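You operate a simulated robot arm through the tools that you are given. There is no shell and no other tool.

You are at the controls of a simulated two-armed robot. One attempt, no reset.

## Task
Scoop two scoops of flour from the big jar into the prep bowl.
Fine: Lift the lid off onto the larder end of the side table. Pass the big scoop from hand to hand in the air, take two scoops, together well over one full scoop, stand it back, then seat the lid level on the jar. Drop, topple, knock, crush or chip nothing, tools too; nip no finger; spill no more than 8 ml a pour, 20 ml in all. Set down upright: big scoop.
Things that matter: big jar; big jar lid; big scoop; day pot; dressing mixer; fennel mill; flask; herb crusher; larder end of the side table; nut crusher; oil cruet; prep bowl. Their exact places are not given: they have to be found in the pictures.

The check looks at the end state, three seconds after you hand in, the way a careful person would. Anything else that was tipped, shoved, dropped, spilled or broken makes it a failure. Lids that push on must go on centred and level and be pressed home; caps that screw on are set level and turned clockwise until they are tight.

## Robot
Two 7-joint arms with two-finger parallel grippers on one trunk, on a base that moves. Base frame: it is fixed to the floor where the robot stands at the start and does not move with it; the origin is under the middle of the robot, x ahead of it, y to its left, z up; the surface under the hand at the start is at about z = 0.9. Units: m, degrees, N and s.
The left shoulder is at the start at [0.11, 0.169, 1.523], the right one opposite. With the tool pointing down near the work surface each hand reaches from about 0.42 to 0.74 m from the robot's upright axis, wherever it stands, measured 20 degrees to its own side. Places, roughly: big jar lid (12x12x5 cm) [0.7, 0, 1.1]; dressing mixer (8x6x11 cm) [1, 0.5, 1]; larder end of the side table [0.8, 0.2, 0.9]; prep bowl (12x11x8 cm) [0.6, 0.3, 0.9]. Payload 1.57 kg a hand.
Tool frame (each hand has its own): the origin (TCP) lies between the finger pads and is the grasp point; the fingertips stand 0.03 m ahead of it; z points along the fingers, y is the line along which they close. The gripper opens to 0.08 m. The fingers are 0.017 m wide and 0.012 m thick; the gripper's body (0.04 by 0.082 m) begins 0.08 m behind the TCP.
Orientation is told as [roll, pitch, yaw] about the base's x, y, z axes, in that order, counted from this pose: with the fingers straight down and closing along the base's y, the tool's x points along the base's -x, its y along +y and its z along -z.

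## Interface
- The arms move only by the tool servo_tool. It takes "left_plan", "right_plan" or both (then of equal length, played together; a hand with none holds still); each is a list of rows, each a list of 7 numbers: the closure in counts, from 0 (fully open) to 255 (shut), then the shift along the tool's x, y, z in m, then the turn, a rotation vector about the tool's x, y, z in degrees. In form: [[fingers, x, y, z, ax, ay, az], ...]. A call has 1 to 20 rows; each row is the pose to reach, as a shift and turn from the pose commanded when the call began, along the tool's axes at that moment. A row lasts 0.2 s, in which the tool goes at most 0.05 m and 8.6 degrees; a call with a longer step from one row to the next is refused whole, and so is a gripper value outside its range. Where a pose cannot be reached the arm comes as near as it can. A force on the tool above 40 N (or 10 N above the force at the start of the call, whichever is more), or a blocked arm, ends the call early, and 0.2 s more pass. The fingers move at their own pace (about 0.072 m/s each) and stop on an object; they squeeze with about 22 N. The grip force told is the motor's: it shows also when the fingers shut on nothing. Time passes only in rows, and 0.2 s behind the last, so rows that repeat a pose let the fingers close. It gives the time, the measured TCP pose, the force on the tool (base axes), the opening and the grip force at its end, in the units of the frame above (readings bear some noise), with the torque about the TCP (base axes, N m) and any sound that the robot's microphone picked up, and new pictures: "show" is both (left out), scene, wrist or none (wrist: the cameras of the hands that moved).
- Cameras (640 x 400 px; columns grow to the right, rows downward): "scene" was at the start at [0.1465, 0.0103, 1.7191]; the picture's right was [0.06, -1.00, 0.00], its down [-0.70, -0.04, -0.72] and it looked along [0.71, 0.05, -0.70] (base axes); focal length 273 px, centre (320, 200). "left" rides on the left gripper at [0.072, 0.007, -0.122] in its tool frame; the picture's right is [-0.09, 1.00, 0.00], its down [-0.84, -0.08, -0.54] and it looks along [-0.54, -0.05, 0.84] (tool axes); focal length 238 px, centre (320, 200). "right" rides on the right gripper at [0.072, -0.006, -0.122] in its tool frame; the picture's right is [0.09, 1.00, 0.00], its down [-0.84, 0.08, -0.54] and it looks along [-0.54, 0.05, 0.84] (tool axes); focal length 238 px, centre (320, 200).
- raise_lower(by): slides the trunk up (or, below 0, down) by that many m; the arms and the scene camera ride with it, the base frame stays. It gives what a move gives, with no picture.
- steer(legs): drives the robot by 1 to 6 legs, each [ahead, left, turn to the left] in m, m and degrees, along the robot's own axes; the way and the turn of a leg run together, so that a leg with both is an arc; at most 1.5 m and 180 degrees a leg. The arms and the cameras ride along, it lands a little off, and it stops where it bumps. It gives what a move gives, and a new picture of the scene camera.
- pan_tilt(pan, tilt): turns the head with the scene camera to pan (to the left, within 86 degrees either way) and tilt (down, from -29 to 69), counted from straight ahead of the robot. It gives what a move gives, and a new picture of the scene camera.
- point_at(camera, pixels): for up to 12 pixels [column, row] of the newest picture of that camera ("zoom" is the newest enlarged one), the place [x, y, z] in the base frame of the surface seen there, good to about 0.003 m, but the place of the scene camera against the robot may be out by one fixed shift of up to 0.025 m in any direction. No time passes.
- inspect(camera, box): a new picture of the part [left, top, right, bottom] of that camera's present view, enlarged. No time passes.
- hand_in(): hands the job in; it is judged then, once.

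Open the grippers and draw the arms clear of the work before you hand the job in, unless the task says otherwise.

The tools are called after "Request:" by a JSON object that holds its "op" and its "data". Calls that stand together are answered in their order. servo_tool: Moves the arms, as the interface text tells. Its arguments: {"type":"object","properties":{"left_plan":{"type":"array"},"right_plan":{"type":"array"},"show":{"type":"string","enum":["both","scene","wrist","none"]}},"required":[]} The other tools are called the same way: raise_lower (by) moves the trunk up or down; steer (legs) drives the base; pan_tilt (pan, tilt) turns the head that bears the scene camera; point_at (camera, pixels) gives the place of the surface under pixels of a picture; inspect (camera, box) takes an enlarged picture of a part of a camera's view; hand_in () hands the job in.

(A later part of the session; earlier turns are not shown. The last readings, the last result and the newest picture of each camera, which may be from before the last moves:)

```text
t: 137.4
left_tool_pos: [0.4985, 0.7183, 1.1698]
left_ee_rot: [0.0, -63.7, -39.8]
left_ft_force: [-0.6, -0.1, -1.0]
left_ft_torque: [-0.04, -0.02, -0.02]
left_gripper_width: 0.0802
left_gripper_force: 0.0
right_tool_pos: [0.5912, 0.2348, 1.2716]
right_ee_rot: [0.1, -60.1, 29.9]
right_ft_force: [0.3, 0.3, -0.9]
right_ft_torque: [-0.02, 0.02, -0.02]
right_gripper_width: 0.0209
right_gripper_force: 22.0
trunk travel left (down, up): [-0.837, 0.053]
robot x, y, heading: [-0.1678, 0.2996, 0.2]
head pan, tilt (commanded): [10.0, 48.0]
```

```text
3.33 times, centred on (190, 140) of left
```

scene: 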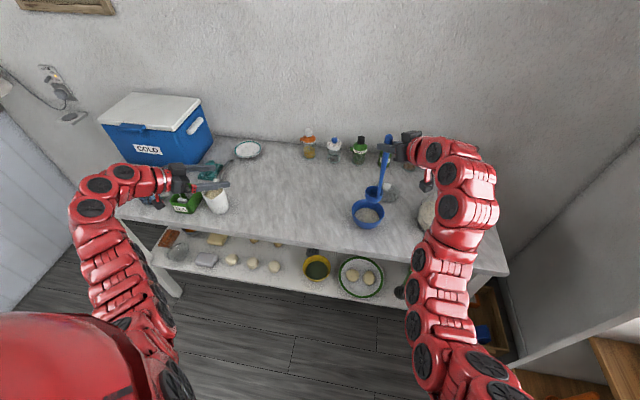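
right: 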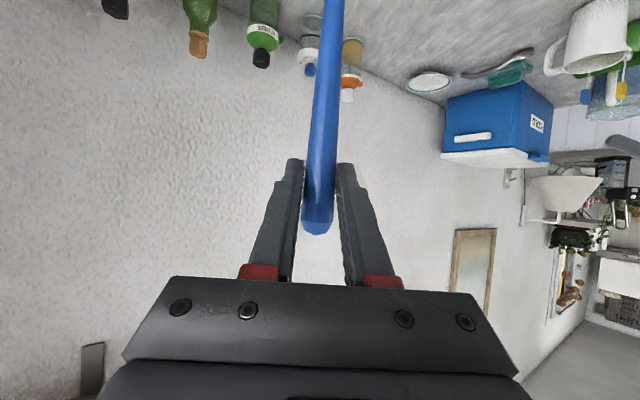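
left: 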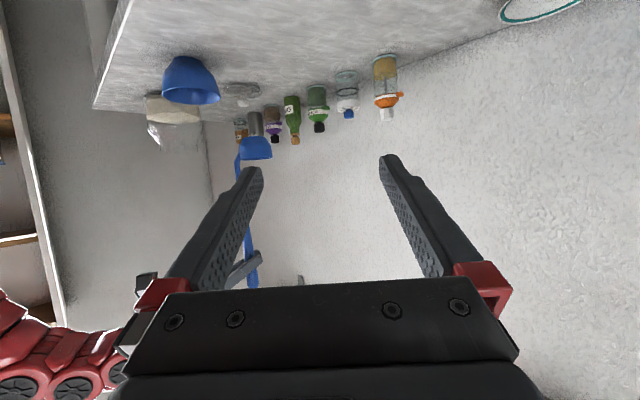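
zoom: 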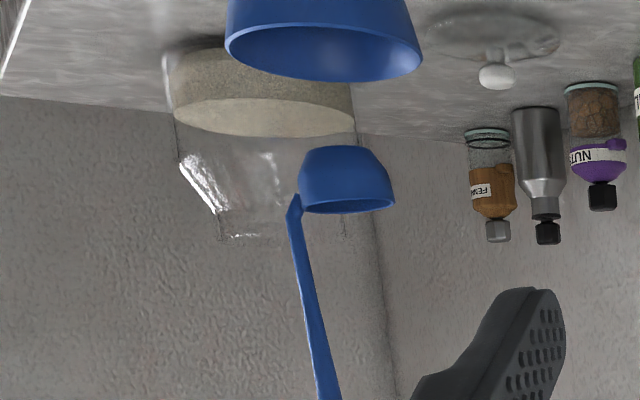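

The scoop slid a few more millimetres (top about 28 mm above the TCP) and leans slightly. I carry it to above its old place, TCP about (0.612, 0.487), turning 15 degrees so the cup points ahead as it did.

Request:
{"op": "servo_tool", "data": {"right_plan": [[255, -0.0036, 0.0104, 0.0062, 0.65, 0, 0.38], [255, -0.0115, 0.0332, 0.02, 2.1, 0, 1.2], [255, -0.0202, 0.0582, 0.035, 3.6, 0, 2.1], [255, -0.0288, 0.0831, 0.05, 5.2, 0, 3.0], [255, -0.0375, 0.108, 0.0649, 6.8, 0, 3.9], [255, -0.0461, 0.1329, 0.0799, 8.3, 0, 4.8], [255, -0.0548, 0.1579, 0.0949, 9.9, 0, 5.7], [255, -0.0627, 0.1807, 0.1087, 11.3, 0, 6.5], [255, -0.0692, 0.1994, 0.1199, 12.5, 0, 7.2], [255, -0.0721, 0.2077, 0.1249, 13.0, 0, 7.5], [255, -0.0721, 0.2077, 0.1249, 13.0, 0, 7.5]], "show": "both"}}

Request:
{"op": "inspect", "data": {"camera": "left", "box": [180, 0, 380, 180]}}

Request:
{"op": "point_at", "data": {"camera": "right", "pixels": [[330, 20], [326, 70], [323, 110], [320, 150], [318, 190], [316, 225], [315, 232]]}}

```text
t: 139.8
left_tool_pos: [0.4992, 0.717, 1.1702]
left_ee_rot: [0.1, -63.6, -39.9]
left_ft_force: [0.6, -0.6, 0.5]
left_ft_torque: [0.0, 0.02, -0.04]
left_gripper_width: 0.0802
left_gripper_force: 0.1
right_tool_pos: [0.6108, 0.4858, 1.2714]
right_ee_rot: [0.0, -60.0, 15.0]
right_ft_force: [-0.5, -0.8, -0.6]
right_ft_torque: [0.02, 0.02, 0.02]
right_gripper_width: 0.0212
right_gripper_force: 22.3
trunk travel left (down, up): [-0.837, 0.053]
robot x, y, heading: [-0.168, 0.2959, 0.1]
head pan, tilt (commanded): [10.0, 48.0]
```

scene: 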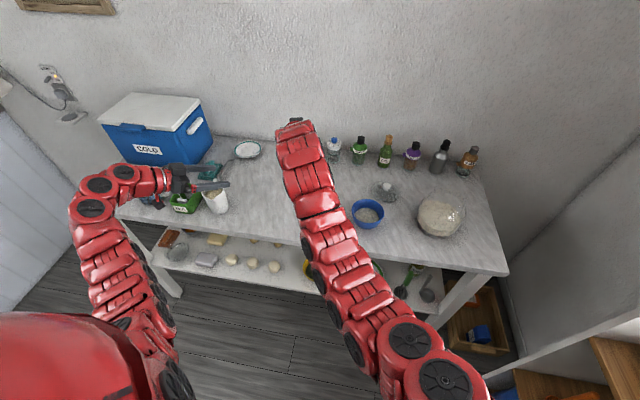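
right: 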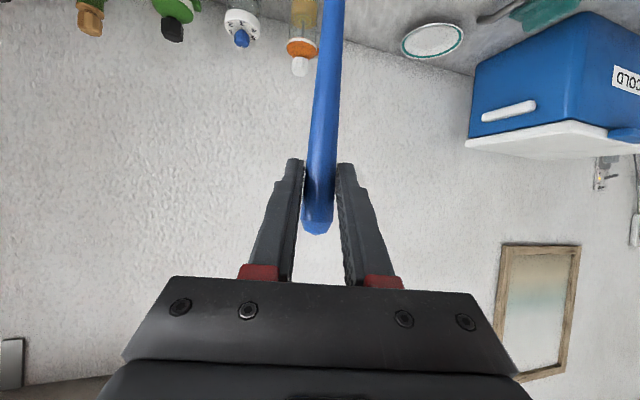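

```text
2.22 times, centred on (280, 90) of left
```

zoom: 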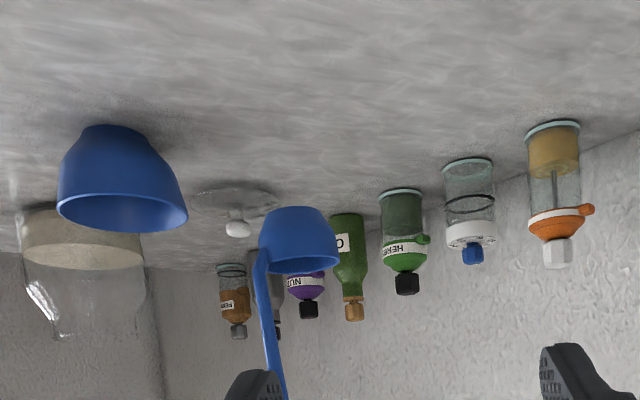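

```text
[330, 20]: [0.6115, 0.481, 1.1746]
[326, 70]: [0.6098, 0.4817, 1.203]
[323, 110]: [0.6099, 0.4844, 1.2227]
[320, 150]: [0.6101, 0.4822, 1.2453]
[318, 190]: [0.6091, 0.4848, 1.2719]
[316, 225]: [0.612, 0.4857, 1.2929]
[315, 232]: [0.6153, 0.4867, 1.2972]
```

I measure the handle's lean with the left camera and the cup's rim to correct the tilt before setting it down.

Request:
{"op": "inspect", "data": {"camera": "left", "box": [260, 80, 360, 180]}}

Request:
{"op": "inspect", "data": {"camera": "left", "box": [180, 70, 280, 190]}}

Request:
{"op": "point_at", "data": {"camera": "zoom", "pixels": [[300, 100], [305, 150], [312, 200], [318, 250], [325, 300], [332, 340]]}}

```text
4.00 times, centred on (310, 130) of left
```

zoom: 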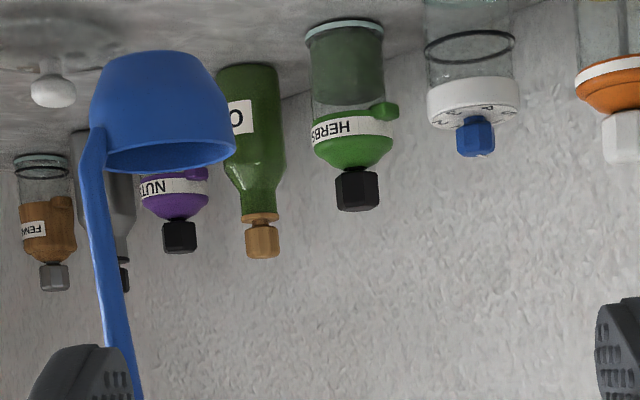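

```text
3.33 times, centred on (230, 130) of left
```

zoom: 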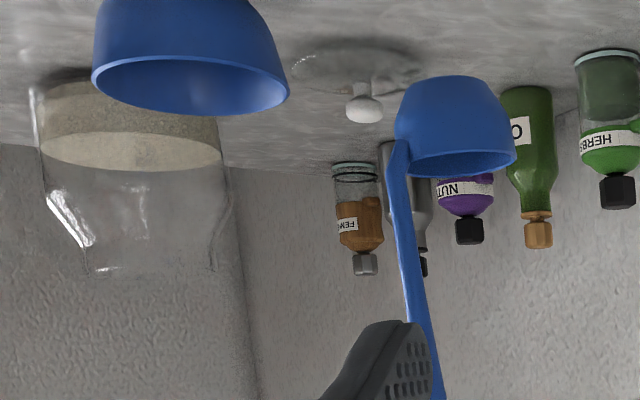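

```text
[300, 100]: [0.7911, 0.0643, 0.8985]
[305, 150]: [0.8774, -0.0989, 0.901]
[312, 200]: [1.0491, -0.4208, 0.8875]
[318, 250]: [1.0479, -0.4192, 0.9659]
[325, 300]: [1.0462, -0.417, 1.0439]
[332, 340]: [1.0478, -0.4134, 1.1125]
```

Request:
{"op": "point_at", "data": {"camera": "zoom", "pixels": [[396, 175], [400, 210], [406, 250], [412, 290], [418, 315], [434, 370], [438, 392], [397, 165], [515, 155], [460, 150], [460, 175], [455, 80]]}}

```text
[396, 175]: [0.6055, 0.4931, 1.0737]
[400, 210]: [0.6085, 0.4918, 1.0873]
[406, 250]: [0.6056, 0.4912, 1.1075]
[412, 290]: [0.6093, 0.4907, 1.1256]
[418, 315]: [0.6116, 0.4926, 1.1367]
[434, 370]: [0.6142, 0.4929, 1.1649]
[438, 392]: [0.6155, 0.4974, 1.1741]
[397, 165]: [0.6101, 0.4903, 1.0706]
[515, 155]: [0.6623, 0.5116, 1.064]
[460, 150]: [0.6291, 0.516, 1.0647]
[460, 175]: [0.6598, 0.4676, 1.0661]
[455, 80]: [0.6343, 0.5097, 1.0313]
```

The handle leans perhaps 2-4 degrees with its top forward-left, which is small. I lower the scoop to about 3 cm above the table and look again from the side.

Request:
{"op": "servo_tool", "data": {"right_plan": [[255, 0.0141, 0, 0.0081, 0, 0, 0], [255, 0.0281, 0, 0.0162, 0, 0, 0], [255, 0.0422, 0, 0.0244, 0, 0, 0], [255, 0.0562, 0, 0.0325, 0, 0, 0], [255, 0.0703, 0, 0.0406, 0, 0, 0], [255, 0.0843, 0, 0.0487, 0, 0, 0], [255, 0.0843, 0, 0.0487, 0, 0, 0]], "show": "both"}}

Request:
{"op": "inspect", "data": {"camera": "left", "box": [220, 0, 340, 110]}}

Request:
{"op": "inspect", "data": {"camera": "left", "box": [200, 0, 340, 290]}}

```text
t: 141.4
left_tool_pos: [0.4973, 0.7161, 1.1696]
left_ee_rot: [0.1, -63.7, -39.9]
left_ft_force: [-0.2, -0.8, 0.3]
left_ft_torque: [-0.05, 0.0, -0.05]
left_gripper_width: 0.08
left_gripper_force: 0.1
right_tool_pos: [0.6135, 0.4873, 1.1743]
right_ee_rot: [0.0, -60.0, 14.9]
right_ft_force: [-0.3, -0.7, -1.6]
right_ft_torque: [0.0, 0.0, 0.0]
right_gripper_width: 0.021
right_gripper_force: 21.7
trunk travel left (down, up): [-0.837, 0.053]
robot x, y, heading: [-0.1735, 0.2969, 0.3]
head pan, tilt (commanded): [10.0, 48.0]
```

scene: 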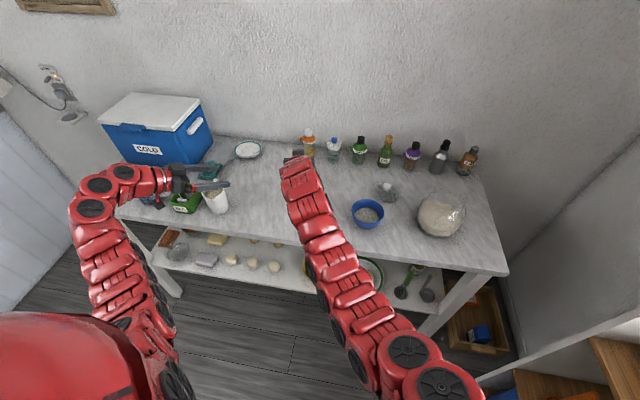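
right: 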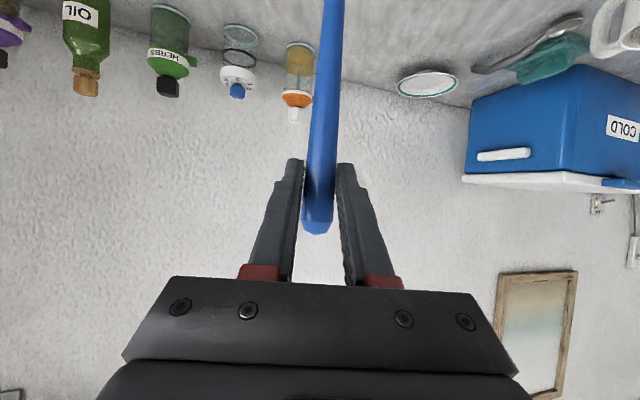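

```text
3.64 times, centred on (280, 55) of left
```

zoom: 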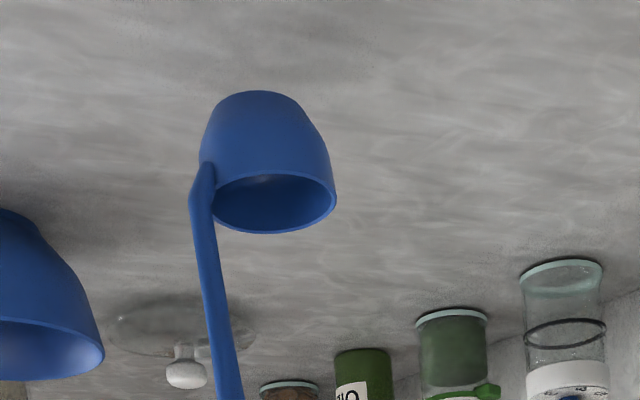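

```text
1.38 times, centred on (270, 145) of left
```

zoom: 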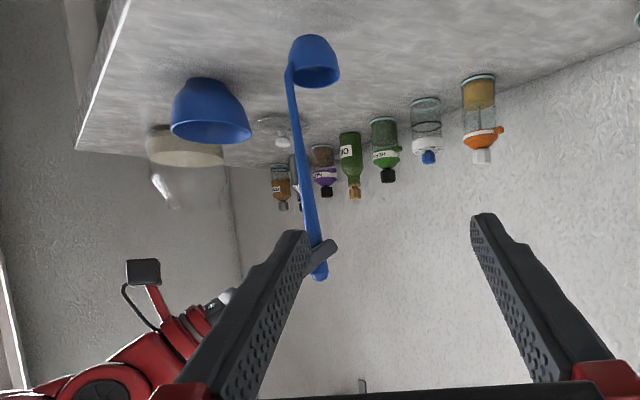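

Request:
{"op": "point_at", "data": {"camera": "zoom", "pixels": [[289, 80], [292, 100], [296, 125], [300, 150], [304, 175], [309, 205], [313, 228], [320, 272], [337, 72], [315, 45], [314, 85], [318, 68]]}}

Request:
{"op": "point_at", "data": {"camera": "right", "pixels": [[333, 10], [330, 40], [327, 70], [324, 100], [322, 130], [320, 160], [318, 190], [316, 220]]}}

```text
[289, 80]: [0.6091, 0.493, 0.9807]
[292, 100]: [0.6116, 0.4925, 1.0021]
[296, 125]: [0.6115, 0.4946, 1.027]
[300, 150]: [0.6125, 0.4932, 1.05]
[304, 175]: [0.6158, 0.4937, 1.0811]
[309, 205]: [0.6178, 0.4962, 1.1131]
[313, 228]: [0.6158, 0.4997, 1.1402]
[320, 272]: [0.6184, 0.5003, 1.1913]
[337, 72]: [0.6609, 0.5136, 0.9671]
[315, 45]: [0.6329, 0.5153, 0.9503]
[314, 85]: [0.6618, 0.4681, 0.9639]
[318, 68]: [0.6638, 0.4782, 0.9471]
```

```text
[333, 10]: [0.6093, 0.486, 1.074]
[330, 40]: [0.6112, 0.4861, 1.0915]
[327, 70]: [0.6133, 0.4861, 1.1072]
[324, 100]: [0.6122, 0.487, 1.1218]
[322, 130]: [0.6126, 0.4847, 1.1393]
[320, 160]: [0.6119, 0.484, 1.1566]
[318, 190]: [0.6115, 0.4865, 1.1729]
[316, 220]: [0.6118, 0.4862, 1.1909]
```

Both cameras agree on a 3 degree lean with the top forward. I tip the hand back 3.2 degrees about its closing axis and shift 9 mm back so the cup stands over its old place.

Request:
{"op": "servo_tool", "data": {"right_plan": [[255, 0.0022, 0.0012, -0.0038, 0, -1.6, 0], [255, 0.0043, 0.0023, -0.0075, 0, -3.2, 0], [255, 0.0043, 0.0023, -0.0075, 0, -3.2, 0]], "show": "wrist"}}

Request:
{"op": "inspect", "data": {"camera": "left", "box": [200, 0, 340, 290]}}

Request:
{"op": "point_at", "data": {"camera": "zoom", "pixels": [[291, 75], [294, 95], [297, 120], [300, 145], [303, 170], [306, 195], [309, 220], [314, 268], [337, 72], [315, 45], [314, 85]]}}

Request:
{"op": "point_at", "data": {"camera": "right", "pixels": [[333, 10], [330, 40], [327, 70], [324, 100], [322, 130], [320, 160], [318, 190], [316, 220]]}}

```text
t: 142.2
left_tool_pos: [0.4987, 0.7163, 1.1698]
left_ee_rot: [0.1, -63.7, -40.0]
left_ft_force: [0.2, 0.1, 0.1]
left_ft_torque: [0.02, 0.0, 0.02]
left_gripper_width: 0.0797
left_gripper_force: 0.1
right_tool_pos: [0.6024, 0.4856, 1.1738]
right_ee_rot: [0.0, -63.1, 15.0]
right_ft_force: [-1.3, 0.8, -0.6]
right_ft_torque: [-0.01, 0.03, -0.03]
right_gripper_width: 0.0211
right_gripper_force: 21.4
trunk travel left (down, up): [-0.837, 0.053]
robot x, y, heading: [-0.1705, 0.2948, 0.0]
head pan, tilt (commanded): [10.0, 48.0]
```

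right: 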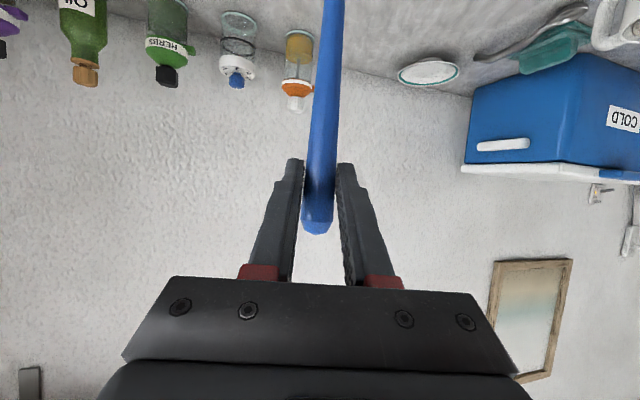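

```text
1.38 times, centred on (270, 145) of left
```

zoom: 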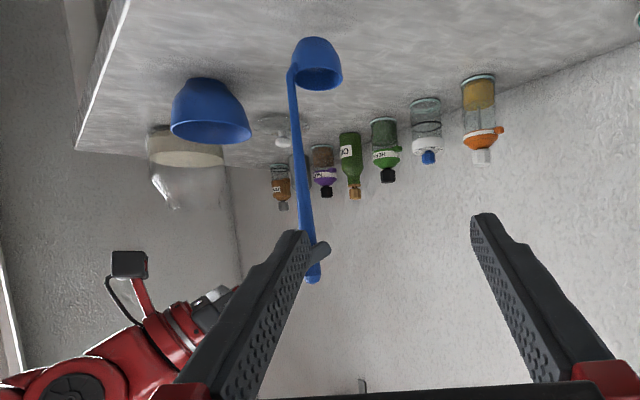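

```text
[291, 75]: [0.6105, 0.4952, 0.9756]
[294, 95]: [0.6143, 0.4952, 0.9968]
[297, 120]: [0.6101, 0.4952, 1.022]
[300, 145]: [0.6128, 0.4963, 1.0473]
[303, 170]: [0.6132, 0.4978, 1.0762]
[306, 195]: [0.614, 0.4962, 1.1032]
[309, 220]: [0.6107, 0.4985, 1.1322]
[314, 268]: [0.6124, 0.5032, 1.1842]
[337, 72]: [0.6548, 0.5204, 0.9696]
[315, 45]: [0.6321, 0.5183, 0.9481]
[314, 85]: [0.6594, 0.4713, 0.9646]
```

```text
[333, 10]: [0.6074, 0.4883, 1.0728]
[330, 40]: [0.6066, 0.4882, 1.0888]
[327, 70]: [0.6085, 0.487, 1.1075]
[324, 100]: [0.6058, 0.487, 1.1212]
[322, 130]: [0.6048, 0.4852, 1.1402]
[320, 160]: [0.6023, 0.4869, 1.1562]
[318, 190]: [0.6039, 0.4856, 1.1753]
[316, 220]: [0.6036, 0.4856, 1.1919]
```

The handle is now vertical within about a degree. I lower 2.2 cm, then feel for the table in 2 mm steps.

Request:
{"op": "servo_tool", "data": {"right_plan": [[255, 0.0054, 0, 0.0027, 0, 0, 0], [255, 0.0107, 0, 0.0054, 0, 0, 0], [255, 0.0161, 0, 0.0081, 0, 0, 0], [255, 0.0196, 0, 0.01, 0, 0, 0], [255, 0.0196, 0, 0.01, 0, 0, 0]], "show": "none"}}

Request:
{"op": "inspect", "data": {"camera": "left", "box": [220, 0, 340, 110]}}

```text
t: 143.4
left_tool_pos: [0.4983, 0.7161, 1.1694]
left_ee_rot: [0.0, -63.5, -40.0]
left_ft_force: [-0.7, -0.2, 0.6]
left_ft_torque: [-0.02, 0.0, 0.06]
left_gripper_width: 0.0797
left_gripper_force: 0.1
right_tool_pos: [0.6035, 0.4866, 1.1515]
right_ee_rot: [0.1, -63.3, 15.0]
right_ft_force: [-0.8, -0.2, -0.2]
right_ft_torque: [0.0, 0.03, 0.03]
right_gripper_width: 0.0211
right_gripper_force: 22.0
trunk travel left (down, up): [-0.837, 0.053]
robot x, y, heading: [-0.1712, 0.2941, 0.2]
head pan, tilt (commanded): [10.0, 48.0]
```

```text
3.64 times, centred on (280, 55) of left
```

zoom: 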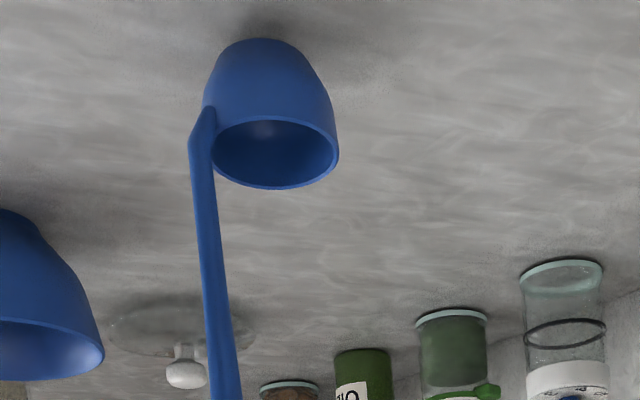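

The cup hovers just over the table with a faint shadow. I step down 2 mm at a time, watching the vertical force.

Request:
{"op": "servo_tool", "data": {"right_plan": [[255, 0.0018, 0, 0.0009, 0, 0, 0], [255, 0.0036, 0, 0.0018, 0, 0, 0], [255, 0.0036, 0, 0.0018, 0, 0, 0]], "show": "none"}}

Request:
{"op": "servo_tool", "data": {"right_plan": [[255, 0.0018, 0, 0.0009, 0, 0, 0], [255, 0.0018, 0, 0.0009, 0, 0, 0]], "show": "none"}}

```text
t: 144.2
left_tool_pos: [0.4988, 0.7169, 1.1691]
left_ee_rot: [0.2, -63.6, -40.0]
left_ft_force: [0.4, 0.3, -0.6]
left_ft_torque: [-0.02, -0.01, 0.05]
left_gripper_width: 0.08
left_gripper_force: 0.1
right_tool_pos: [0.6036, 0.4866, 1.1484]
right_ee_rot: [0.0, -63.2, 15.0]
right_ft_force: [0.6, 0.1, -0.4]
right_ft_torque: [0.01, 0.04, -0.03]
right_gripper_width: 0.021
right_gripper_force: 22.8
trunk travel left (down, up): [-0.837, 0.053]
robot x, y, heading: [-0.1744, 0.2926, 0.0]
head pan, tilt (commanded): [10.0, 48.0]
```

```text
t: 144.8
left_tool_pos: [0.4988, 0.7163, 1.1702]
left_ee_rot: [0.1, -63.7, -39.9]
left_ft_force: [0.0, 0.8, -0.5]
left_ft_torque: [0.01, 0.0, 0.01]
left_gripper_width: 0.08
left_gripper_force: 0.0
right_tool_pos: [0.6028, 0.487, 1.1477]
right_ee_rot: [0.0, -63.3, 15.0]
right_ft_force: [0.4, 0.0, -1.9]
right_ft_torque: [0.02, 0.04, -0.02]
right_gripper_width: 0.021
right_gripper_force: 22.1
trunk travel left (down, up): [-0.837, 0.053]
robot x, y, heading: [-0.1715, 0.299, -0.1]
head pan, tilt (commanded): [10.0, 48.0]
```

Still only the scoop's weight. I continue in small steps.

Request:
{"op": "servo_tool", "data": {"right_plan": [[255, 0.0013, 0, 0.0007, 0, 0, 0], [255, 0.0027, 0, 0.0014, 0, 0, 0], [255, 0.0027, 0, 0.0014, 0, 0, 0]], "show": "none"}}

Request:
{"op": "inspect", "data": {"camera": "left", "box": [220, 0, 340, 110]}}

```text
t: 145.6
left_tool_pos: [0.4993, 0.715, 1.1696]
left_ee_rot: [0.1, -63.6, -40.0]
left_ft_force: [-0.5, 0.1, -0.2]
left_ft_torque: [-0.01, -0.04, 0.01]
left_gripper_width: 0.0799
left_gripper_force: 0.1
right_tool_pos: [0.6032, 0.486, 1.1433]
right_ee_rot: [0.1, -63.2, 14.9]
right_ft_force: [0.0, 0.1, -1.2]
right_ft_torque: [0.02, 0.02, 0.0]
right_gripper_width: 0.021
right_gripper_force: 21.6
trunk travel left (down, up): [-0.837, 0.053]
robot x, y, heading: [-0.1722, 0.2999, 0.1]
head pan, tilt (commanded): [10.0, 48.0]
```

```text
3.64 times, centred on (280, 55) of left
```

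zoom: 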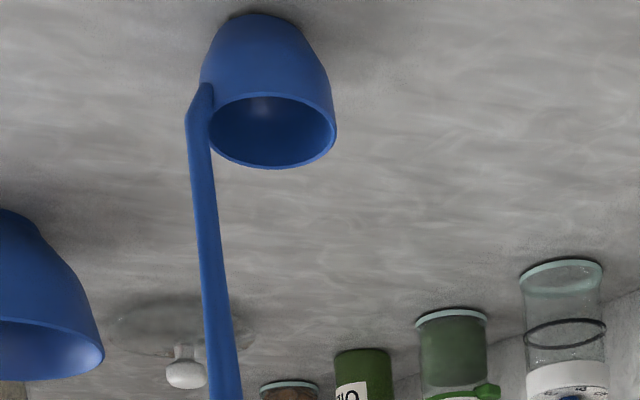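

Request:
{"op": "servo_tool", "data": {"right_plan": [[255, 0.0009, 0, 0.0005, 0, 0, 0], [255, 0.0018, 0, 0.0009, 0, 0, 0], [255, 0.0018, 0, 0.0009, 0, 0, 0]], "show": "none"}}

Request:
{"op": "servo_tool", "data": {"right_plan": [[255, 0.0009, 0, 0.0005, 0, 0, 0], [255, 0.0009, 0, 0.0005, 0, 0, 0]], "show": "none"}}

```text
t: 146.4
left_tool_pos: [0.4983, 0.7167, 1.1704]
left_ee_rot: [0.1, -63.6, -40.0]
left_ft_force: [-0.4, -0.2, -0.2]
left_ft_torque: [0.01, 0.04, 0.02]
left_gripper_width: 0.0796
left_gripper_force: 0.1
right_tool_pos: [0.6041, 0.4877, 1.1412]
right_ee_rot: [0.0, -63.2, 14.9]
right_ft_force: [-0.2, -0.5, -1.0]
right_ft_torque: [-0.01, 0.04, 0.01]
right_gripper_width: 0.021
right_gripper_force: 21.9
trunk travel left (down, up): [-0.837, 0.053]
robot x, y, heading: [-0.171, 0.2942, 0.0]
head pan, tilt (commanded): [10.0, 48.0]
```

```text
t: 147.0
left_tool_pos: [0.4981, 0.7163, 1.1699]
left_ee_rot: [0.1, -63.5, -39.9]
left_ft_force: [-0.4, 0.6, 0.1]
left_ft_torque: [-0.04, -0.01, 0.01]
left_gripper_width: 0.0799
left_gripper_force: 0.1
right_tool_pos: [0.6023, 0.4878, 1.1396]
right_ee_rot: [0.0, -63.2, 15.0]
right_ft_force: [1.7, 0.5, -0.4]
right_ft_torque: [0.02, -0.03, 0.0]
right_gripper_width: 0.0209
right_gripper_force: 22.0
trunk travel left (down, up): [-0.837, 0.053]
robot x, y, heading: [-0.1713, 0.2967, 0.0]
head pan, tilt (commanded): [10.0, 48.0]
```

A slight change in force (1.7 N in x, -0.4 in z) hints at first contact. I go one more millimetre.

Request:
{"op": "servo_tool", "data": {"right_plan": [[255, 0.0009, 0, 0.0005, 0, 0, 0], [255, 0.0009, 0, 0.0005, 0, 0, 0]], "show": "none"}}

Request:
{"op": "inspect", "data": {"camera": "left", "box": [220, 0, 340, 110]}}

```text
t: 147.6
left_tool_pos: [0.4964, 0.7163, 1.1702]
left_ee_rot: [0.0, -63.6, -40.0]
left_ft_force: [0.0, 0.1, 0.4]
left_ft_torque: [-0.02, -0.01, 0.02]
left_gripper_width: 0.08
left_gripper_force: 0.2
right_tool_pos: [0.6025, 0.4876, 1.1402]
right_ee_rot: [0.0, -63.2, 14.9]
right_ft_force: [0.5, 0.3, 4.7]
right_ft_torque: [0.08, -0.32, 0.02]
right_gripper_width: 0.0213
right_gripper_force: 22.3
trunk travel left (down, up): [-0.837, 0.053]
robot x, y, heading: [-0.1726, 0.2975, -0.0]
head pan, tilt (commanded): [10.0, 48.0]
```

```text
3.64 times, centred on (280, 55) of left
```

zoom: 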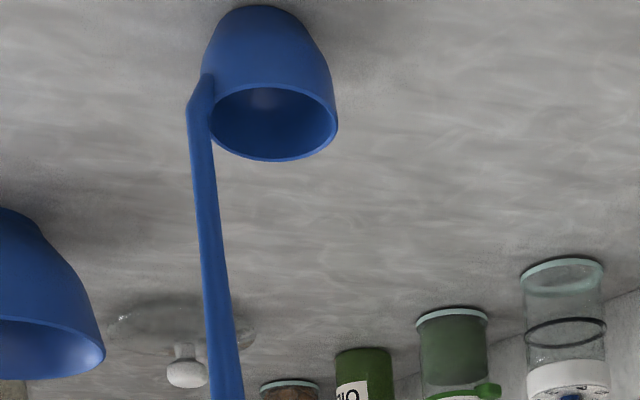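

Contact at 4.7 N, centred under the cup. I check the handle's lean once more before opening.

Request:
{"op": "inspect", "data": {"camera": "left", "box": [200, 0, 340, 290]}}

Request:
{"op": "point_at", "data": {"camera": "zoom", "pixels": [[290, 55], [293, 80], [295, 105], [298, 130], [302, 160], [305, 185], [308, 210], [314, 250]]}}

Request:
{"op": "inspect", "data": {"camera": "right", "box": [230, 0, 430, 290]}}

Request:
{"op": "point_at", "data": {"camera": "zoom", "pixels": [[335, 10], [331, 60], [327, 110], [322, 160], [317, 210], [312, 260], [307, 305]]}}

```text
1.38 times, centred on (270, 145) of left
```

zoom: 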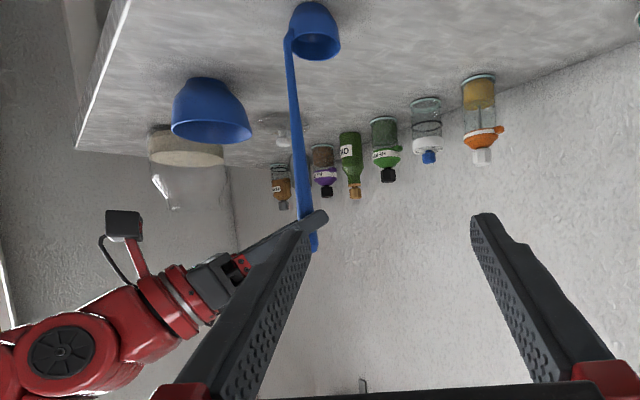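

```text
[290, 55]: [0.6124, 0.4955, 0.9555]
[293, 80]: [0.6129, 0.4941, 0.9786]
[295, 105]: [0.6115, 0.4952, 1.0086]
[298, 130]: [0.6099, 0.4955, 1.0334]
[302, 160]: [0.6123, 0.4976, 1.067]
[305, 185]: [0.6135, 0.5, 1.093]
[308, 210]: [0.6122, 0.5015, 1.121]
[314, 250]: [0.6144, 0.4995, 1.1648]
```

```text
1.38 times, centred on (330, 145) of right
```

zoom: 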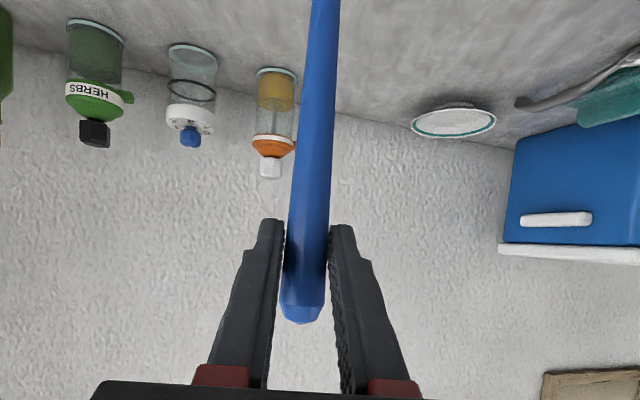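

```text
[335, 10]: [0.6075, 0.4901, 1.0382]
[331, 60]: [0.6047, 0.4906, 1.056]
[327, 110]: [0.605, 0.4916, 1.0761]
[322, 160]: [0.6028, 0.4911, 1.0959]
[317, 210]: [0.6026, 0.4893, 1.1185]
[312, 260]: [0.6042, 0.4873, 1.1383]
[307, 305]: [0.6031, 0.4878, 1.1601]
```

The handle stands vertical within about a degree. I open the right fingers gently.

Request:
{"op": "servo_tool", "data": {"right_plan": [[240, 0, 0, 0, 0, 0, 0], [210, 0, 0, 0, 0, 0, 0], [185, 0, 0, 0, 0, 0, 0], [170, 0, 0, 0, 0, 0, 0], [150, 0, 0, 0, 0, 0, 0], [120, 0, 0, 0, 0, 0, 0], [80, 0, 0, 0, 0, 0, 0], [40, 0, 0, 0, 0, 0, 0], [0, 0, 0, 0, 0, 0, 0], [0, 0, 0, 0, 0, 0, 0], [0, 0, 0, 0, 0, 0, 0]], "show": "both"}}

Request:
{"op": "inspect", "data": {"camera": "left", "box": [200, 0, 340, 290]}}

Request:
{"op": "inspect", "data": {"camera": "right", "box": [230, 0, 430, 290]}}

```text
t: 150.0
left_tool_pos: [0.4981, 0.7164, 1.1691]
left_ee_rot: [0.1, -63.6, -39.9]
left_ft_force: [-0.3, -0.6, -0.1]
left_ft_torque: [0.03, 0.0, -0.01]
left_gripper_width: 0.0801
left_gripper_force: 0.1
right_tool_pos: [0.6034, 0.4873, 1.1377]
right_ee_rot: [0.0, -63.2, 15.0]
right_ft_force: [-0.3, 0.4, -0.8]
right_ft_torque: [-0.03, 0.02, 0.0]
right_gripper_width: 0.0801
right_gripper_force: 0.1
trunk travel left (down, up): [-0.837, 0.053]
robot x, y, heading: [-0.1723, 0.2953, 0.1]
head pan, tilt (commanded): [10.0, 48.0]
```

scene: 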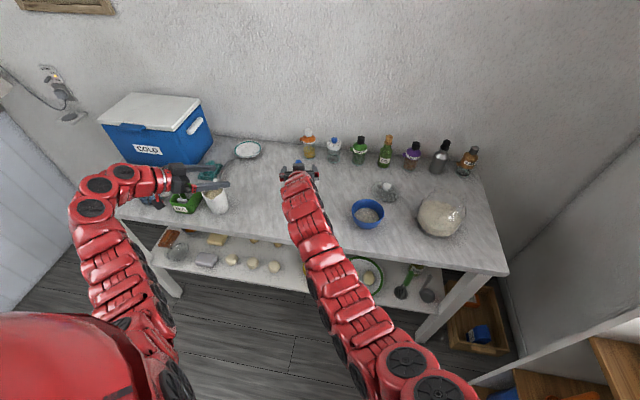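
right: 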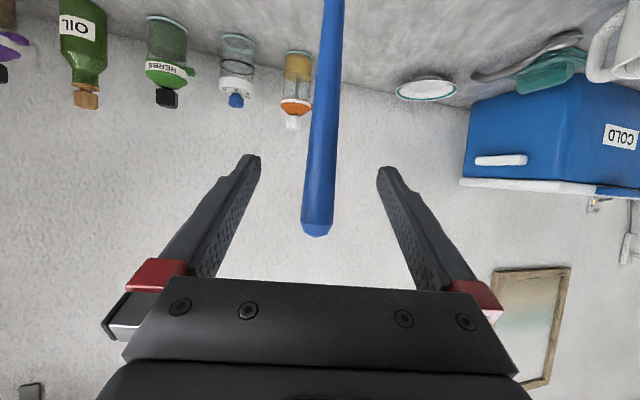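

```text
1.38 times, centred on (270, 145) of left
```

zoom: 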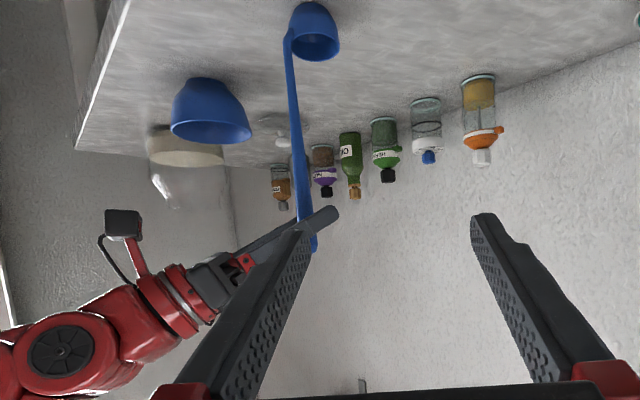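

```text
1.38 times, centred on (330, 145) of right
```

zoom: 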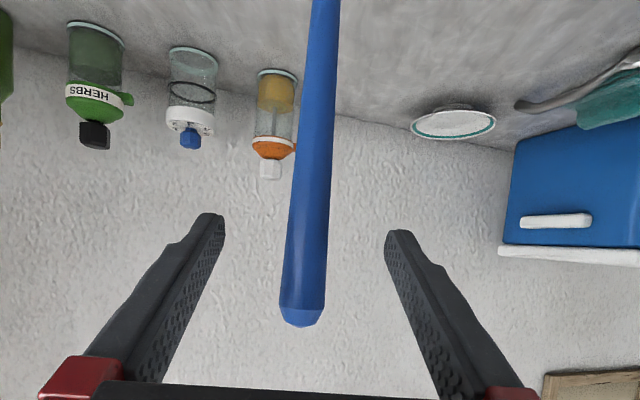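

The scoop stands by itself. I withdraw the right hand straight back from the handle, then off to the right.

Request:
{"op": "servo_tool", "data": {"right_plan": [[0, 0, 0, -0.015, 0, 0, 0], [0, 0, 0, -0.04, 0, 0, 0], [0, 0, 0, -0.07, 0, 0, 0], [0, 0, 0, -0.1, 0, 0, 0], [0, 0, 0, -0.12, 0, 0, 0], [0, 0.0044, -0.0362, -0.1287, 2, 0, 1], [0, 0.0102, -0.0845, -0.1402, 4.7, 0, 2.4], [0, 0.0161, -0.1328, -0.1518, 7.4, 0, 3.7], [0, 0.0219, -0.1811, -0.1634, 10, 0, 5.1], [0, 0.0263, -0.2174, -0.172, 12, 0, 6.1], [0, 0.0292, -0.2415, -0.1778, 13.4, 0, 6.8], [0, 0.0292, -0.2415, -0.1778, 13.4, 0, 6.8]], "show": "both"}}

Request:
{"op": "inspect", "data": {"camera": "scene", "box": [240, 130, 400, 250]}}

```text
t: 152.6
left_tool_pos: [0.4983, 0.7173, 1.1696]
left_ee_rot: [0.1, -63.7, -40.1]
left_ft_force: [0.5, 0.2, 0.8]
left_ft_torque: [-0.04, 0.02, 0.02]
left_gripper_width: 0.08
left_gripper_force: 0.1
right_tool_pos: [0.4993, 0.2083, 1.1906]
right_ee_rot: [0.0, -63.1, 0.0]
right_ft_force: [0.8, -1.1, 0.3]
right_ft_torque: [0.01, -0.02, -0.03]
right_gripper_width: 0.0801
right_gripper_force: 0.2
trunk travel left (down, up): [-0.837, 0.053]
robot x, y, heading: [-0.1727, 0.299, 0.2]
head pan, tilt (commanded): [10.0, 48.0]
```

scene: 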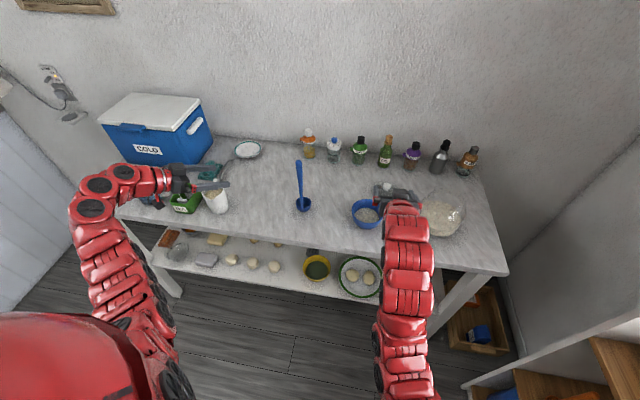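
right: 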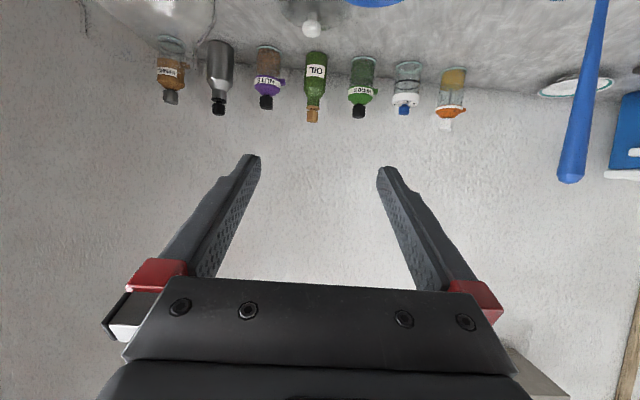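

```text
3.33 times, centred on (320, 190) of scene
```

zoom: 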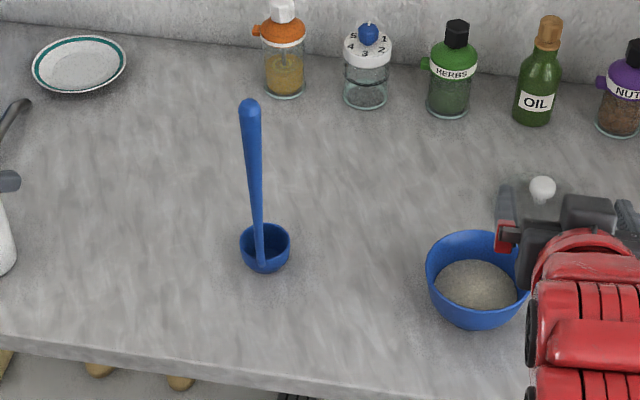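

The scoop stands upright at its old spot. I swing the right hand back to fingers-down, reversing the earlier motion.

Request:
{"op": "servo_tool", "data": {"right_plan": [[0, -0.003, -0.003, 0.0004, 0, 7.9, 0], [0, -0.006, -0.006, 0.0008, 0, 15.8, 0], [0, -0.009, -0.009, 0.0013, 0, 23.7, 0], [0, -0.012, -0.012, 0.0017, 0, 31.6, 0], [0, -0.015, -0.015, 0.0021, 0, 39.4, 0], [0, -0.018, -0.018, 0.0026, 0, 47.3, 0], [0, -0.021, -0.021, 0.003, 0, 55.2, 0], [0, -0.0241, -0.023, 0.0034, 0, 63.1, 0], [0, -0.0241, -0.023, 0.0034, 0, 63.1, 0]], "show": "both"}}

```text
t: 154.6
left_tool_pos: [0.4982, 0.715, 1.1695]
left_ee_rot: [0.2, -63.6, -40.1]
left_ft_force: [1.2, -0.6, 0.4]
left_ft_torque: [-0.02, 0.02, 0.01]
left_gripper_width: 0.0802
left_gripper_force: 0.0
right_tool_pos: [0.513, 0.1849, 1.2129]
right_ee_rot: [0.0, 0.0, -0.1]
right_ft_force: [0.3, -0.2, -0.4]
right_ft_torque: [0.02, -0.01, -0.03]
right_gripper_width: 0.08
right_gripper_force: 0.1
right hand out of reach, approached as far as the arm can: row 6
trunk travel left (down, up): [-0.837, 0.053]
robot x, y, heading: [-0.1698, 0.2975, 0.1]
head pan, tilt (commanded): [10.0, 48.0]
```

scene: 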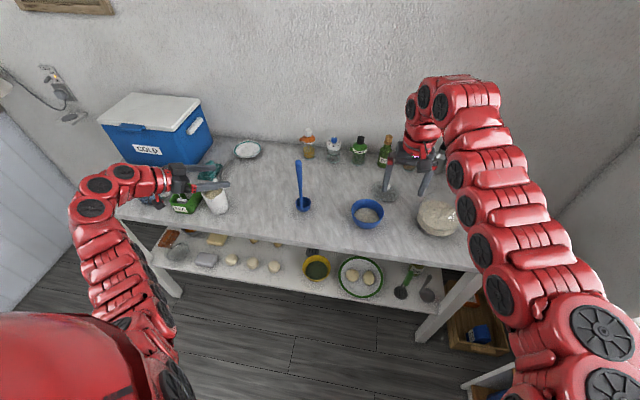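
right: 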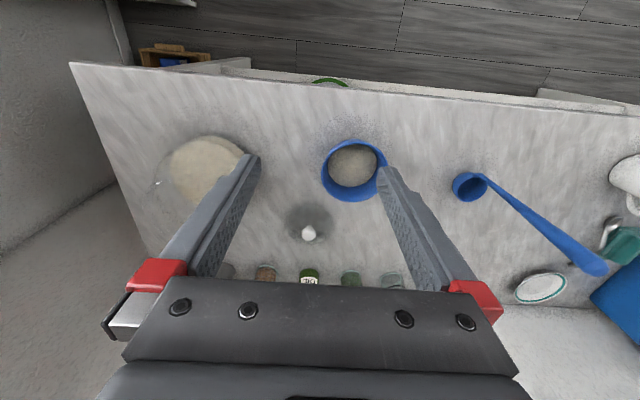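

Right hand is fingers-down again at (0.513, 0.185, 1.213). Now the left hand: I turn it straight ahead and move inward a little, well clear of the scoop.

Request:
{"op": "servo_tool", "data": {"left_plan": [[0, 0.0037, -0.0167, 0.0172, -7.2, 0, -3.6], [0, 0.0074, -0.0333, 0.0344, -14.3, 0, -7.1], [0, 0.0111, -0.05, 0.0515, -21.5, 0, -10.7], [0, 0.0148, -0.0666, 0.0687, -28.6, 0, -14.2], [0, 0.0185, -0.0833, 0.0859, -35.8, 0, -17.8], [0, 0.0185, -0.0833, 0.0859, -35.8, 0, -17.8]], "show": "both"}}

```text
t: 156.0
left_tool_pos: [0.4962, 0.6086, 1.1146]
left_ee_rot: [0.0, -63.5, 0.2]
left_ft_force: [0.0, 0.4, 0.5]
left_ft_torque: [-0.01, 0.01, 0.03]
left_gripper_width: 0.0799
left_gripper_force: 0.1
right_tool_pos: [0.514, 0.1859, 1.213]
right_ee_rot: [0.0, -0.1, 0.0]
right_ft_force: [0.5, 0.9, -0.4]
right_ft_torque: [0.0, 0.01, 0.0]
right_gripper_width: 0.0801
right_gripper_force: 0.0
trunk travel left (down, up): [-0.837, 0.053]
robot x, y, heading: [-0.1725, 0.2977, 0.0]
head pan, tilt (commanded): [10.0, 48.0]
```

scene: 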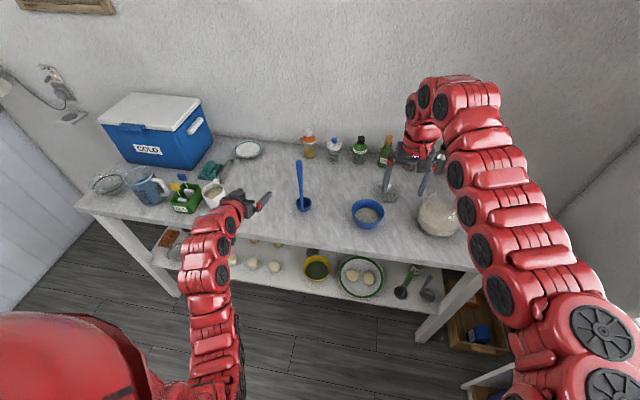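
left: 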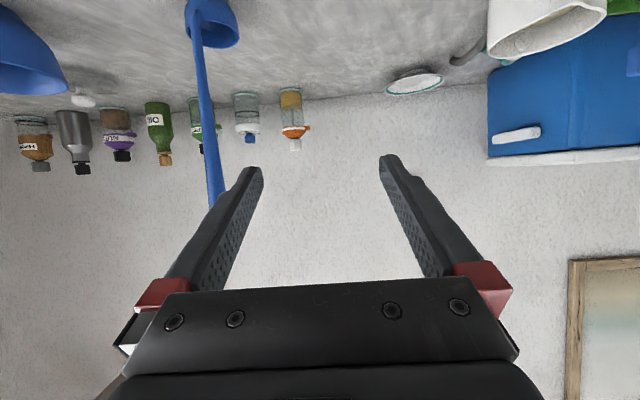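

Now the left hand back to fingers-down, rising 4 cm, the reverse of the earlier move.

Request:
{"op": "servo_tool", "data": {"left_plan": [[0, -0.0045, 0, -0.0022, 0, 7.9, 0], [0, -0.009, 0, -0.0045, 0, 15.9, 0], [0, -0.0134, 0, -0.0067, 0, 23.8, 0], [0, -0.0179, 0, -0.0089, 0, 31.8, 0], [0, -0.0224, 0, -0.0111, 0, 39.7, 0], [0, -0.0269, 0, -0.0134, 0, 47.6, 0], [0, -0.0313, 0, -0.0156, 0, 55.6, 0], [0, -0.0358, 0, -0.0178, 0, 63.5, 0], [0, -0.0358, 0, -0.0178, 0, 63.5, 0]], "show": "both"}}

```text
t: 158.0
left_tool_pos: [0.4968, 0.6084, 1.1543]
left_ee_rot: [0.0, 0.0, 0.0]
left_ft_force: [-0.3, 0.5, 0.5]
left_ft_torque: [0.02, -0.02, 0.01]
left_gripper_width: 0.0798
left_gripper_force: 0.0
right_tool_pos: [0.5111, 0.1858, 1.212]
right_ee_rot: [0.0, -0.2, -0.1]
right_ft_force: [0.1, -0.1, -0.7]
right_ft_torque: [0.03, -0.01, 0.01]
right_gripper_width: 0.0798
right_gripper_force: 0.0
trunk travel left (down, up): [-0.837, 0.053]
robot x, y, heading: [-0.1733, 0.2969, 0.1]
head pan, tilt (commanded): [10.0, 48.0]
```

scene: 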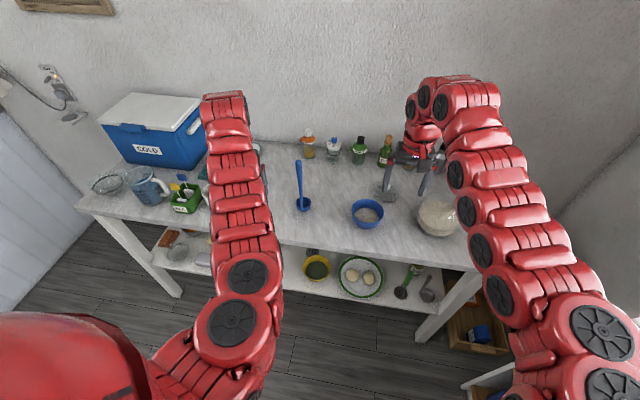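
left: 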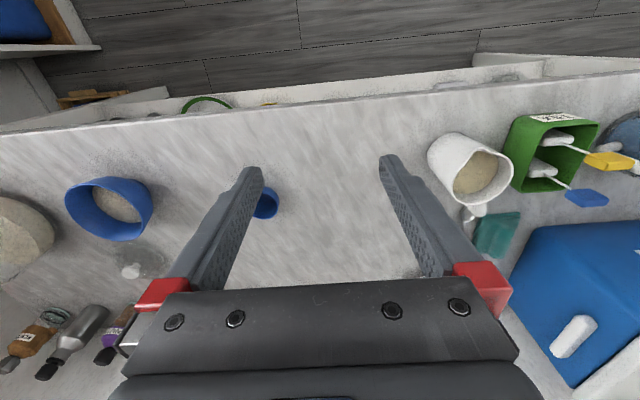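

Both hands are fingers-down with elbows up. I raise and shift the left hand outward a little so it passes well clear of the scoop's handle, then drive ahead 0.27 m to the lid.

Request:
{"op": "servo_tool", "data": {"left_plan": [[0, 0, 0.015, -0.02, 0, 0, 0], [0, 0, 0.03, -0.04, 0, 0, 0], [0, 0, 0.045, -0.06, 0, 0, 0], [0, 0, 0.06, -0.08, 0, 0, 0], [0, 0, 0.06, -0.08, 0, 0, 0]], "show": "none"}}

Request:
{"op": "steer", "data": {"legs": [[0.14, 0.0, 0], [0.13, 0.0, 0]]}}

```text
t: 159.2
left_tool_pos: [0.497, 0.6678, 1.2352]
left_ee_rot: [0.1, -0.1, 0.0]
left_ft_force: [-0.7, -0.8, 0.8]
left_ft_torque: [0.0, -0.02, -0.04]
left_gripper_width: 0.0799
left_gripper_force: 0.1
right_tool_pos: [0.5122, 0.1856, 1.2115]
right_ee_rot: [0.0, -0.1, -0.1]
right_ft_force: [0.1, -0.4, -0.2]
right_ft_torque: [-0.02, -0.03, -0.02]
right_gripper_width: 0.0799
right_gripper_force: 0.1
trunk travel left (down, up): [-0.837, 0.053]
robot x, y, heading: [-0.172, 0.296, -0.0]
head pan, tilt (commanded): [10.0, 48.0]
```

```text
t: 161.4
left_tool_pos: [0.7649, 0.6721, 1.2348]
left_ee_rot: [0.0, -0.3, 0.3]
left_ft_force: [0.7, 0.5, 0.2]
left_ft_torque: [0.03, 0.01, 0.01]
left_gripper_width: 0.08
left_gripper_force: 0.1
right_tool_pos: [0.7839, 0.1885, 1.2133]
right_ee_rot: [-0.1, -0.1, 0.1]
right_ft_force: [0.8, -0.3, 0.1]
right_ft_torque: [0.01, 0.01, 0.0]
right_gripper_width: 0.0802
right_gripper_force: 0.1
trunk travel left (down, up): [-0.837, 0.053]
robot x, y, heading: [0.1012, 0.2997, 0.3]
head pan, tilt (commanded): [10.0, 48.0]
```

scene: 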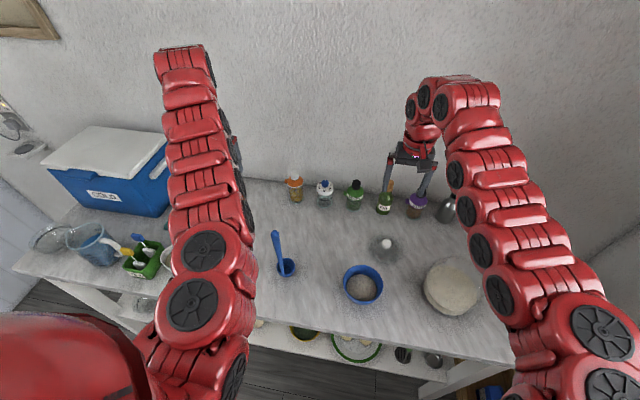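

The right hand is above the lid. I locate the knob with the wrist camera.

Request:
{"op": "servo_tool", "data": {"right_plan": [[0, 0, 0, 0.04, 0, 0, 0], [0, 0, 0, 0.08, 0, 0, 0], [0, 0, 0, 0.12, 0, 0, 0], [0, 0, 0, 0.15, 0, 0, 0], [0, 0, 0, 0.15, 0, 0, 0]], "show": "wrist"}}

Request:
{"op": "inspect", "data": {"camera": "right", "box": [220, 50, 420, 220]}}

```text
t: 162.6
left_tool_pos: [0.7656, 0.6719, 1.2352]
left_ee_rot: [0.0, -0.1, 0.3]
left_ft_force: [1.0, -1.1, 0.8]
left_ft_torque: [0.01, 0.01, 0.0]
left_gripper_width: 0.0799
left_gripper_force: 0.1
right_tool_pos: [0.7821, 0.189, 1.0627]
right_ee_rot: [0.0, -0.1, 0.2]
right_ft_force: [-0.5, 0.2, -0.6]
right_ft_torque: [-0.01, 0.02, 0.0]
right_gripper_width: 0.08
right_gripper_force: 0.0
trunk travel left (down, up): [-0.837, 0.053]
robot x, y, heading: [0.0963, 0.2986, 0.4]
head pan, tilt (commanded): [10.0, 48.0]
```

right: 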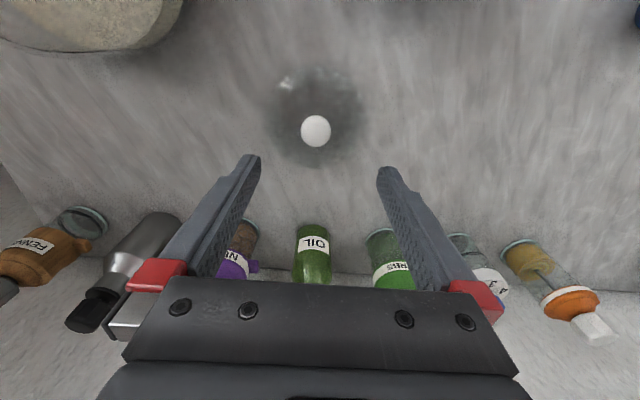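

```text
2.35 times, centred on (320, 135) of right
```

zoom: 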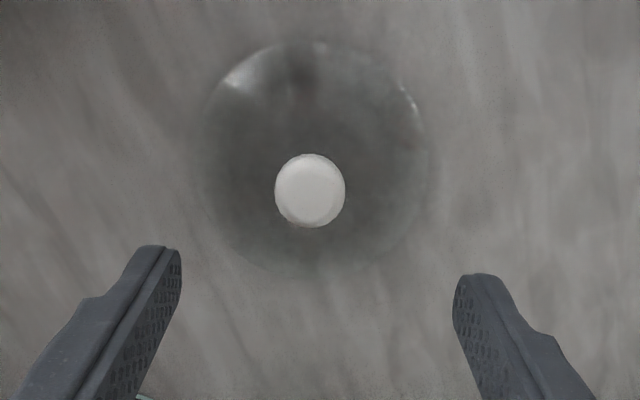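

Request:
{"op": "point_at", "data": {"camera": "zoom", "pixels": [[310, 190], [280, 190], [340, 190], [310, 160], [310, 222], [310, 205]]}}

```text
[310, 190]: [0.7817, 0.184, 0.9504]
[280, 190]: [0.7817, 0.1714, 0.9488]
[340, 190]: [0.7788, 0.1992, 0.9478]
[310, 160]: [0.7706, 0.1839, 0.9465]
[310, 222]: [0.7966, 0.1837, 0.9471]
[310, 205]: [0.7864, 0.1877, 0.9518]
```

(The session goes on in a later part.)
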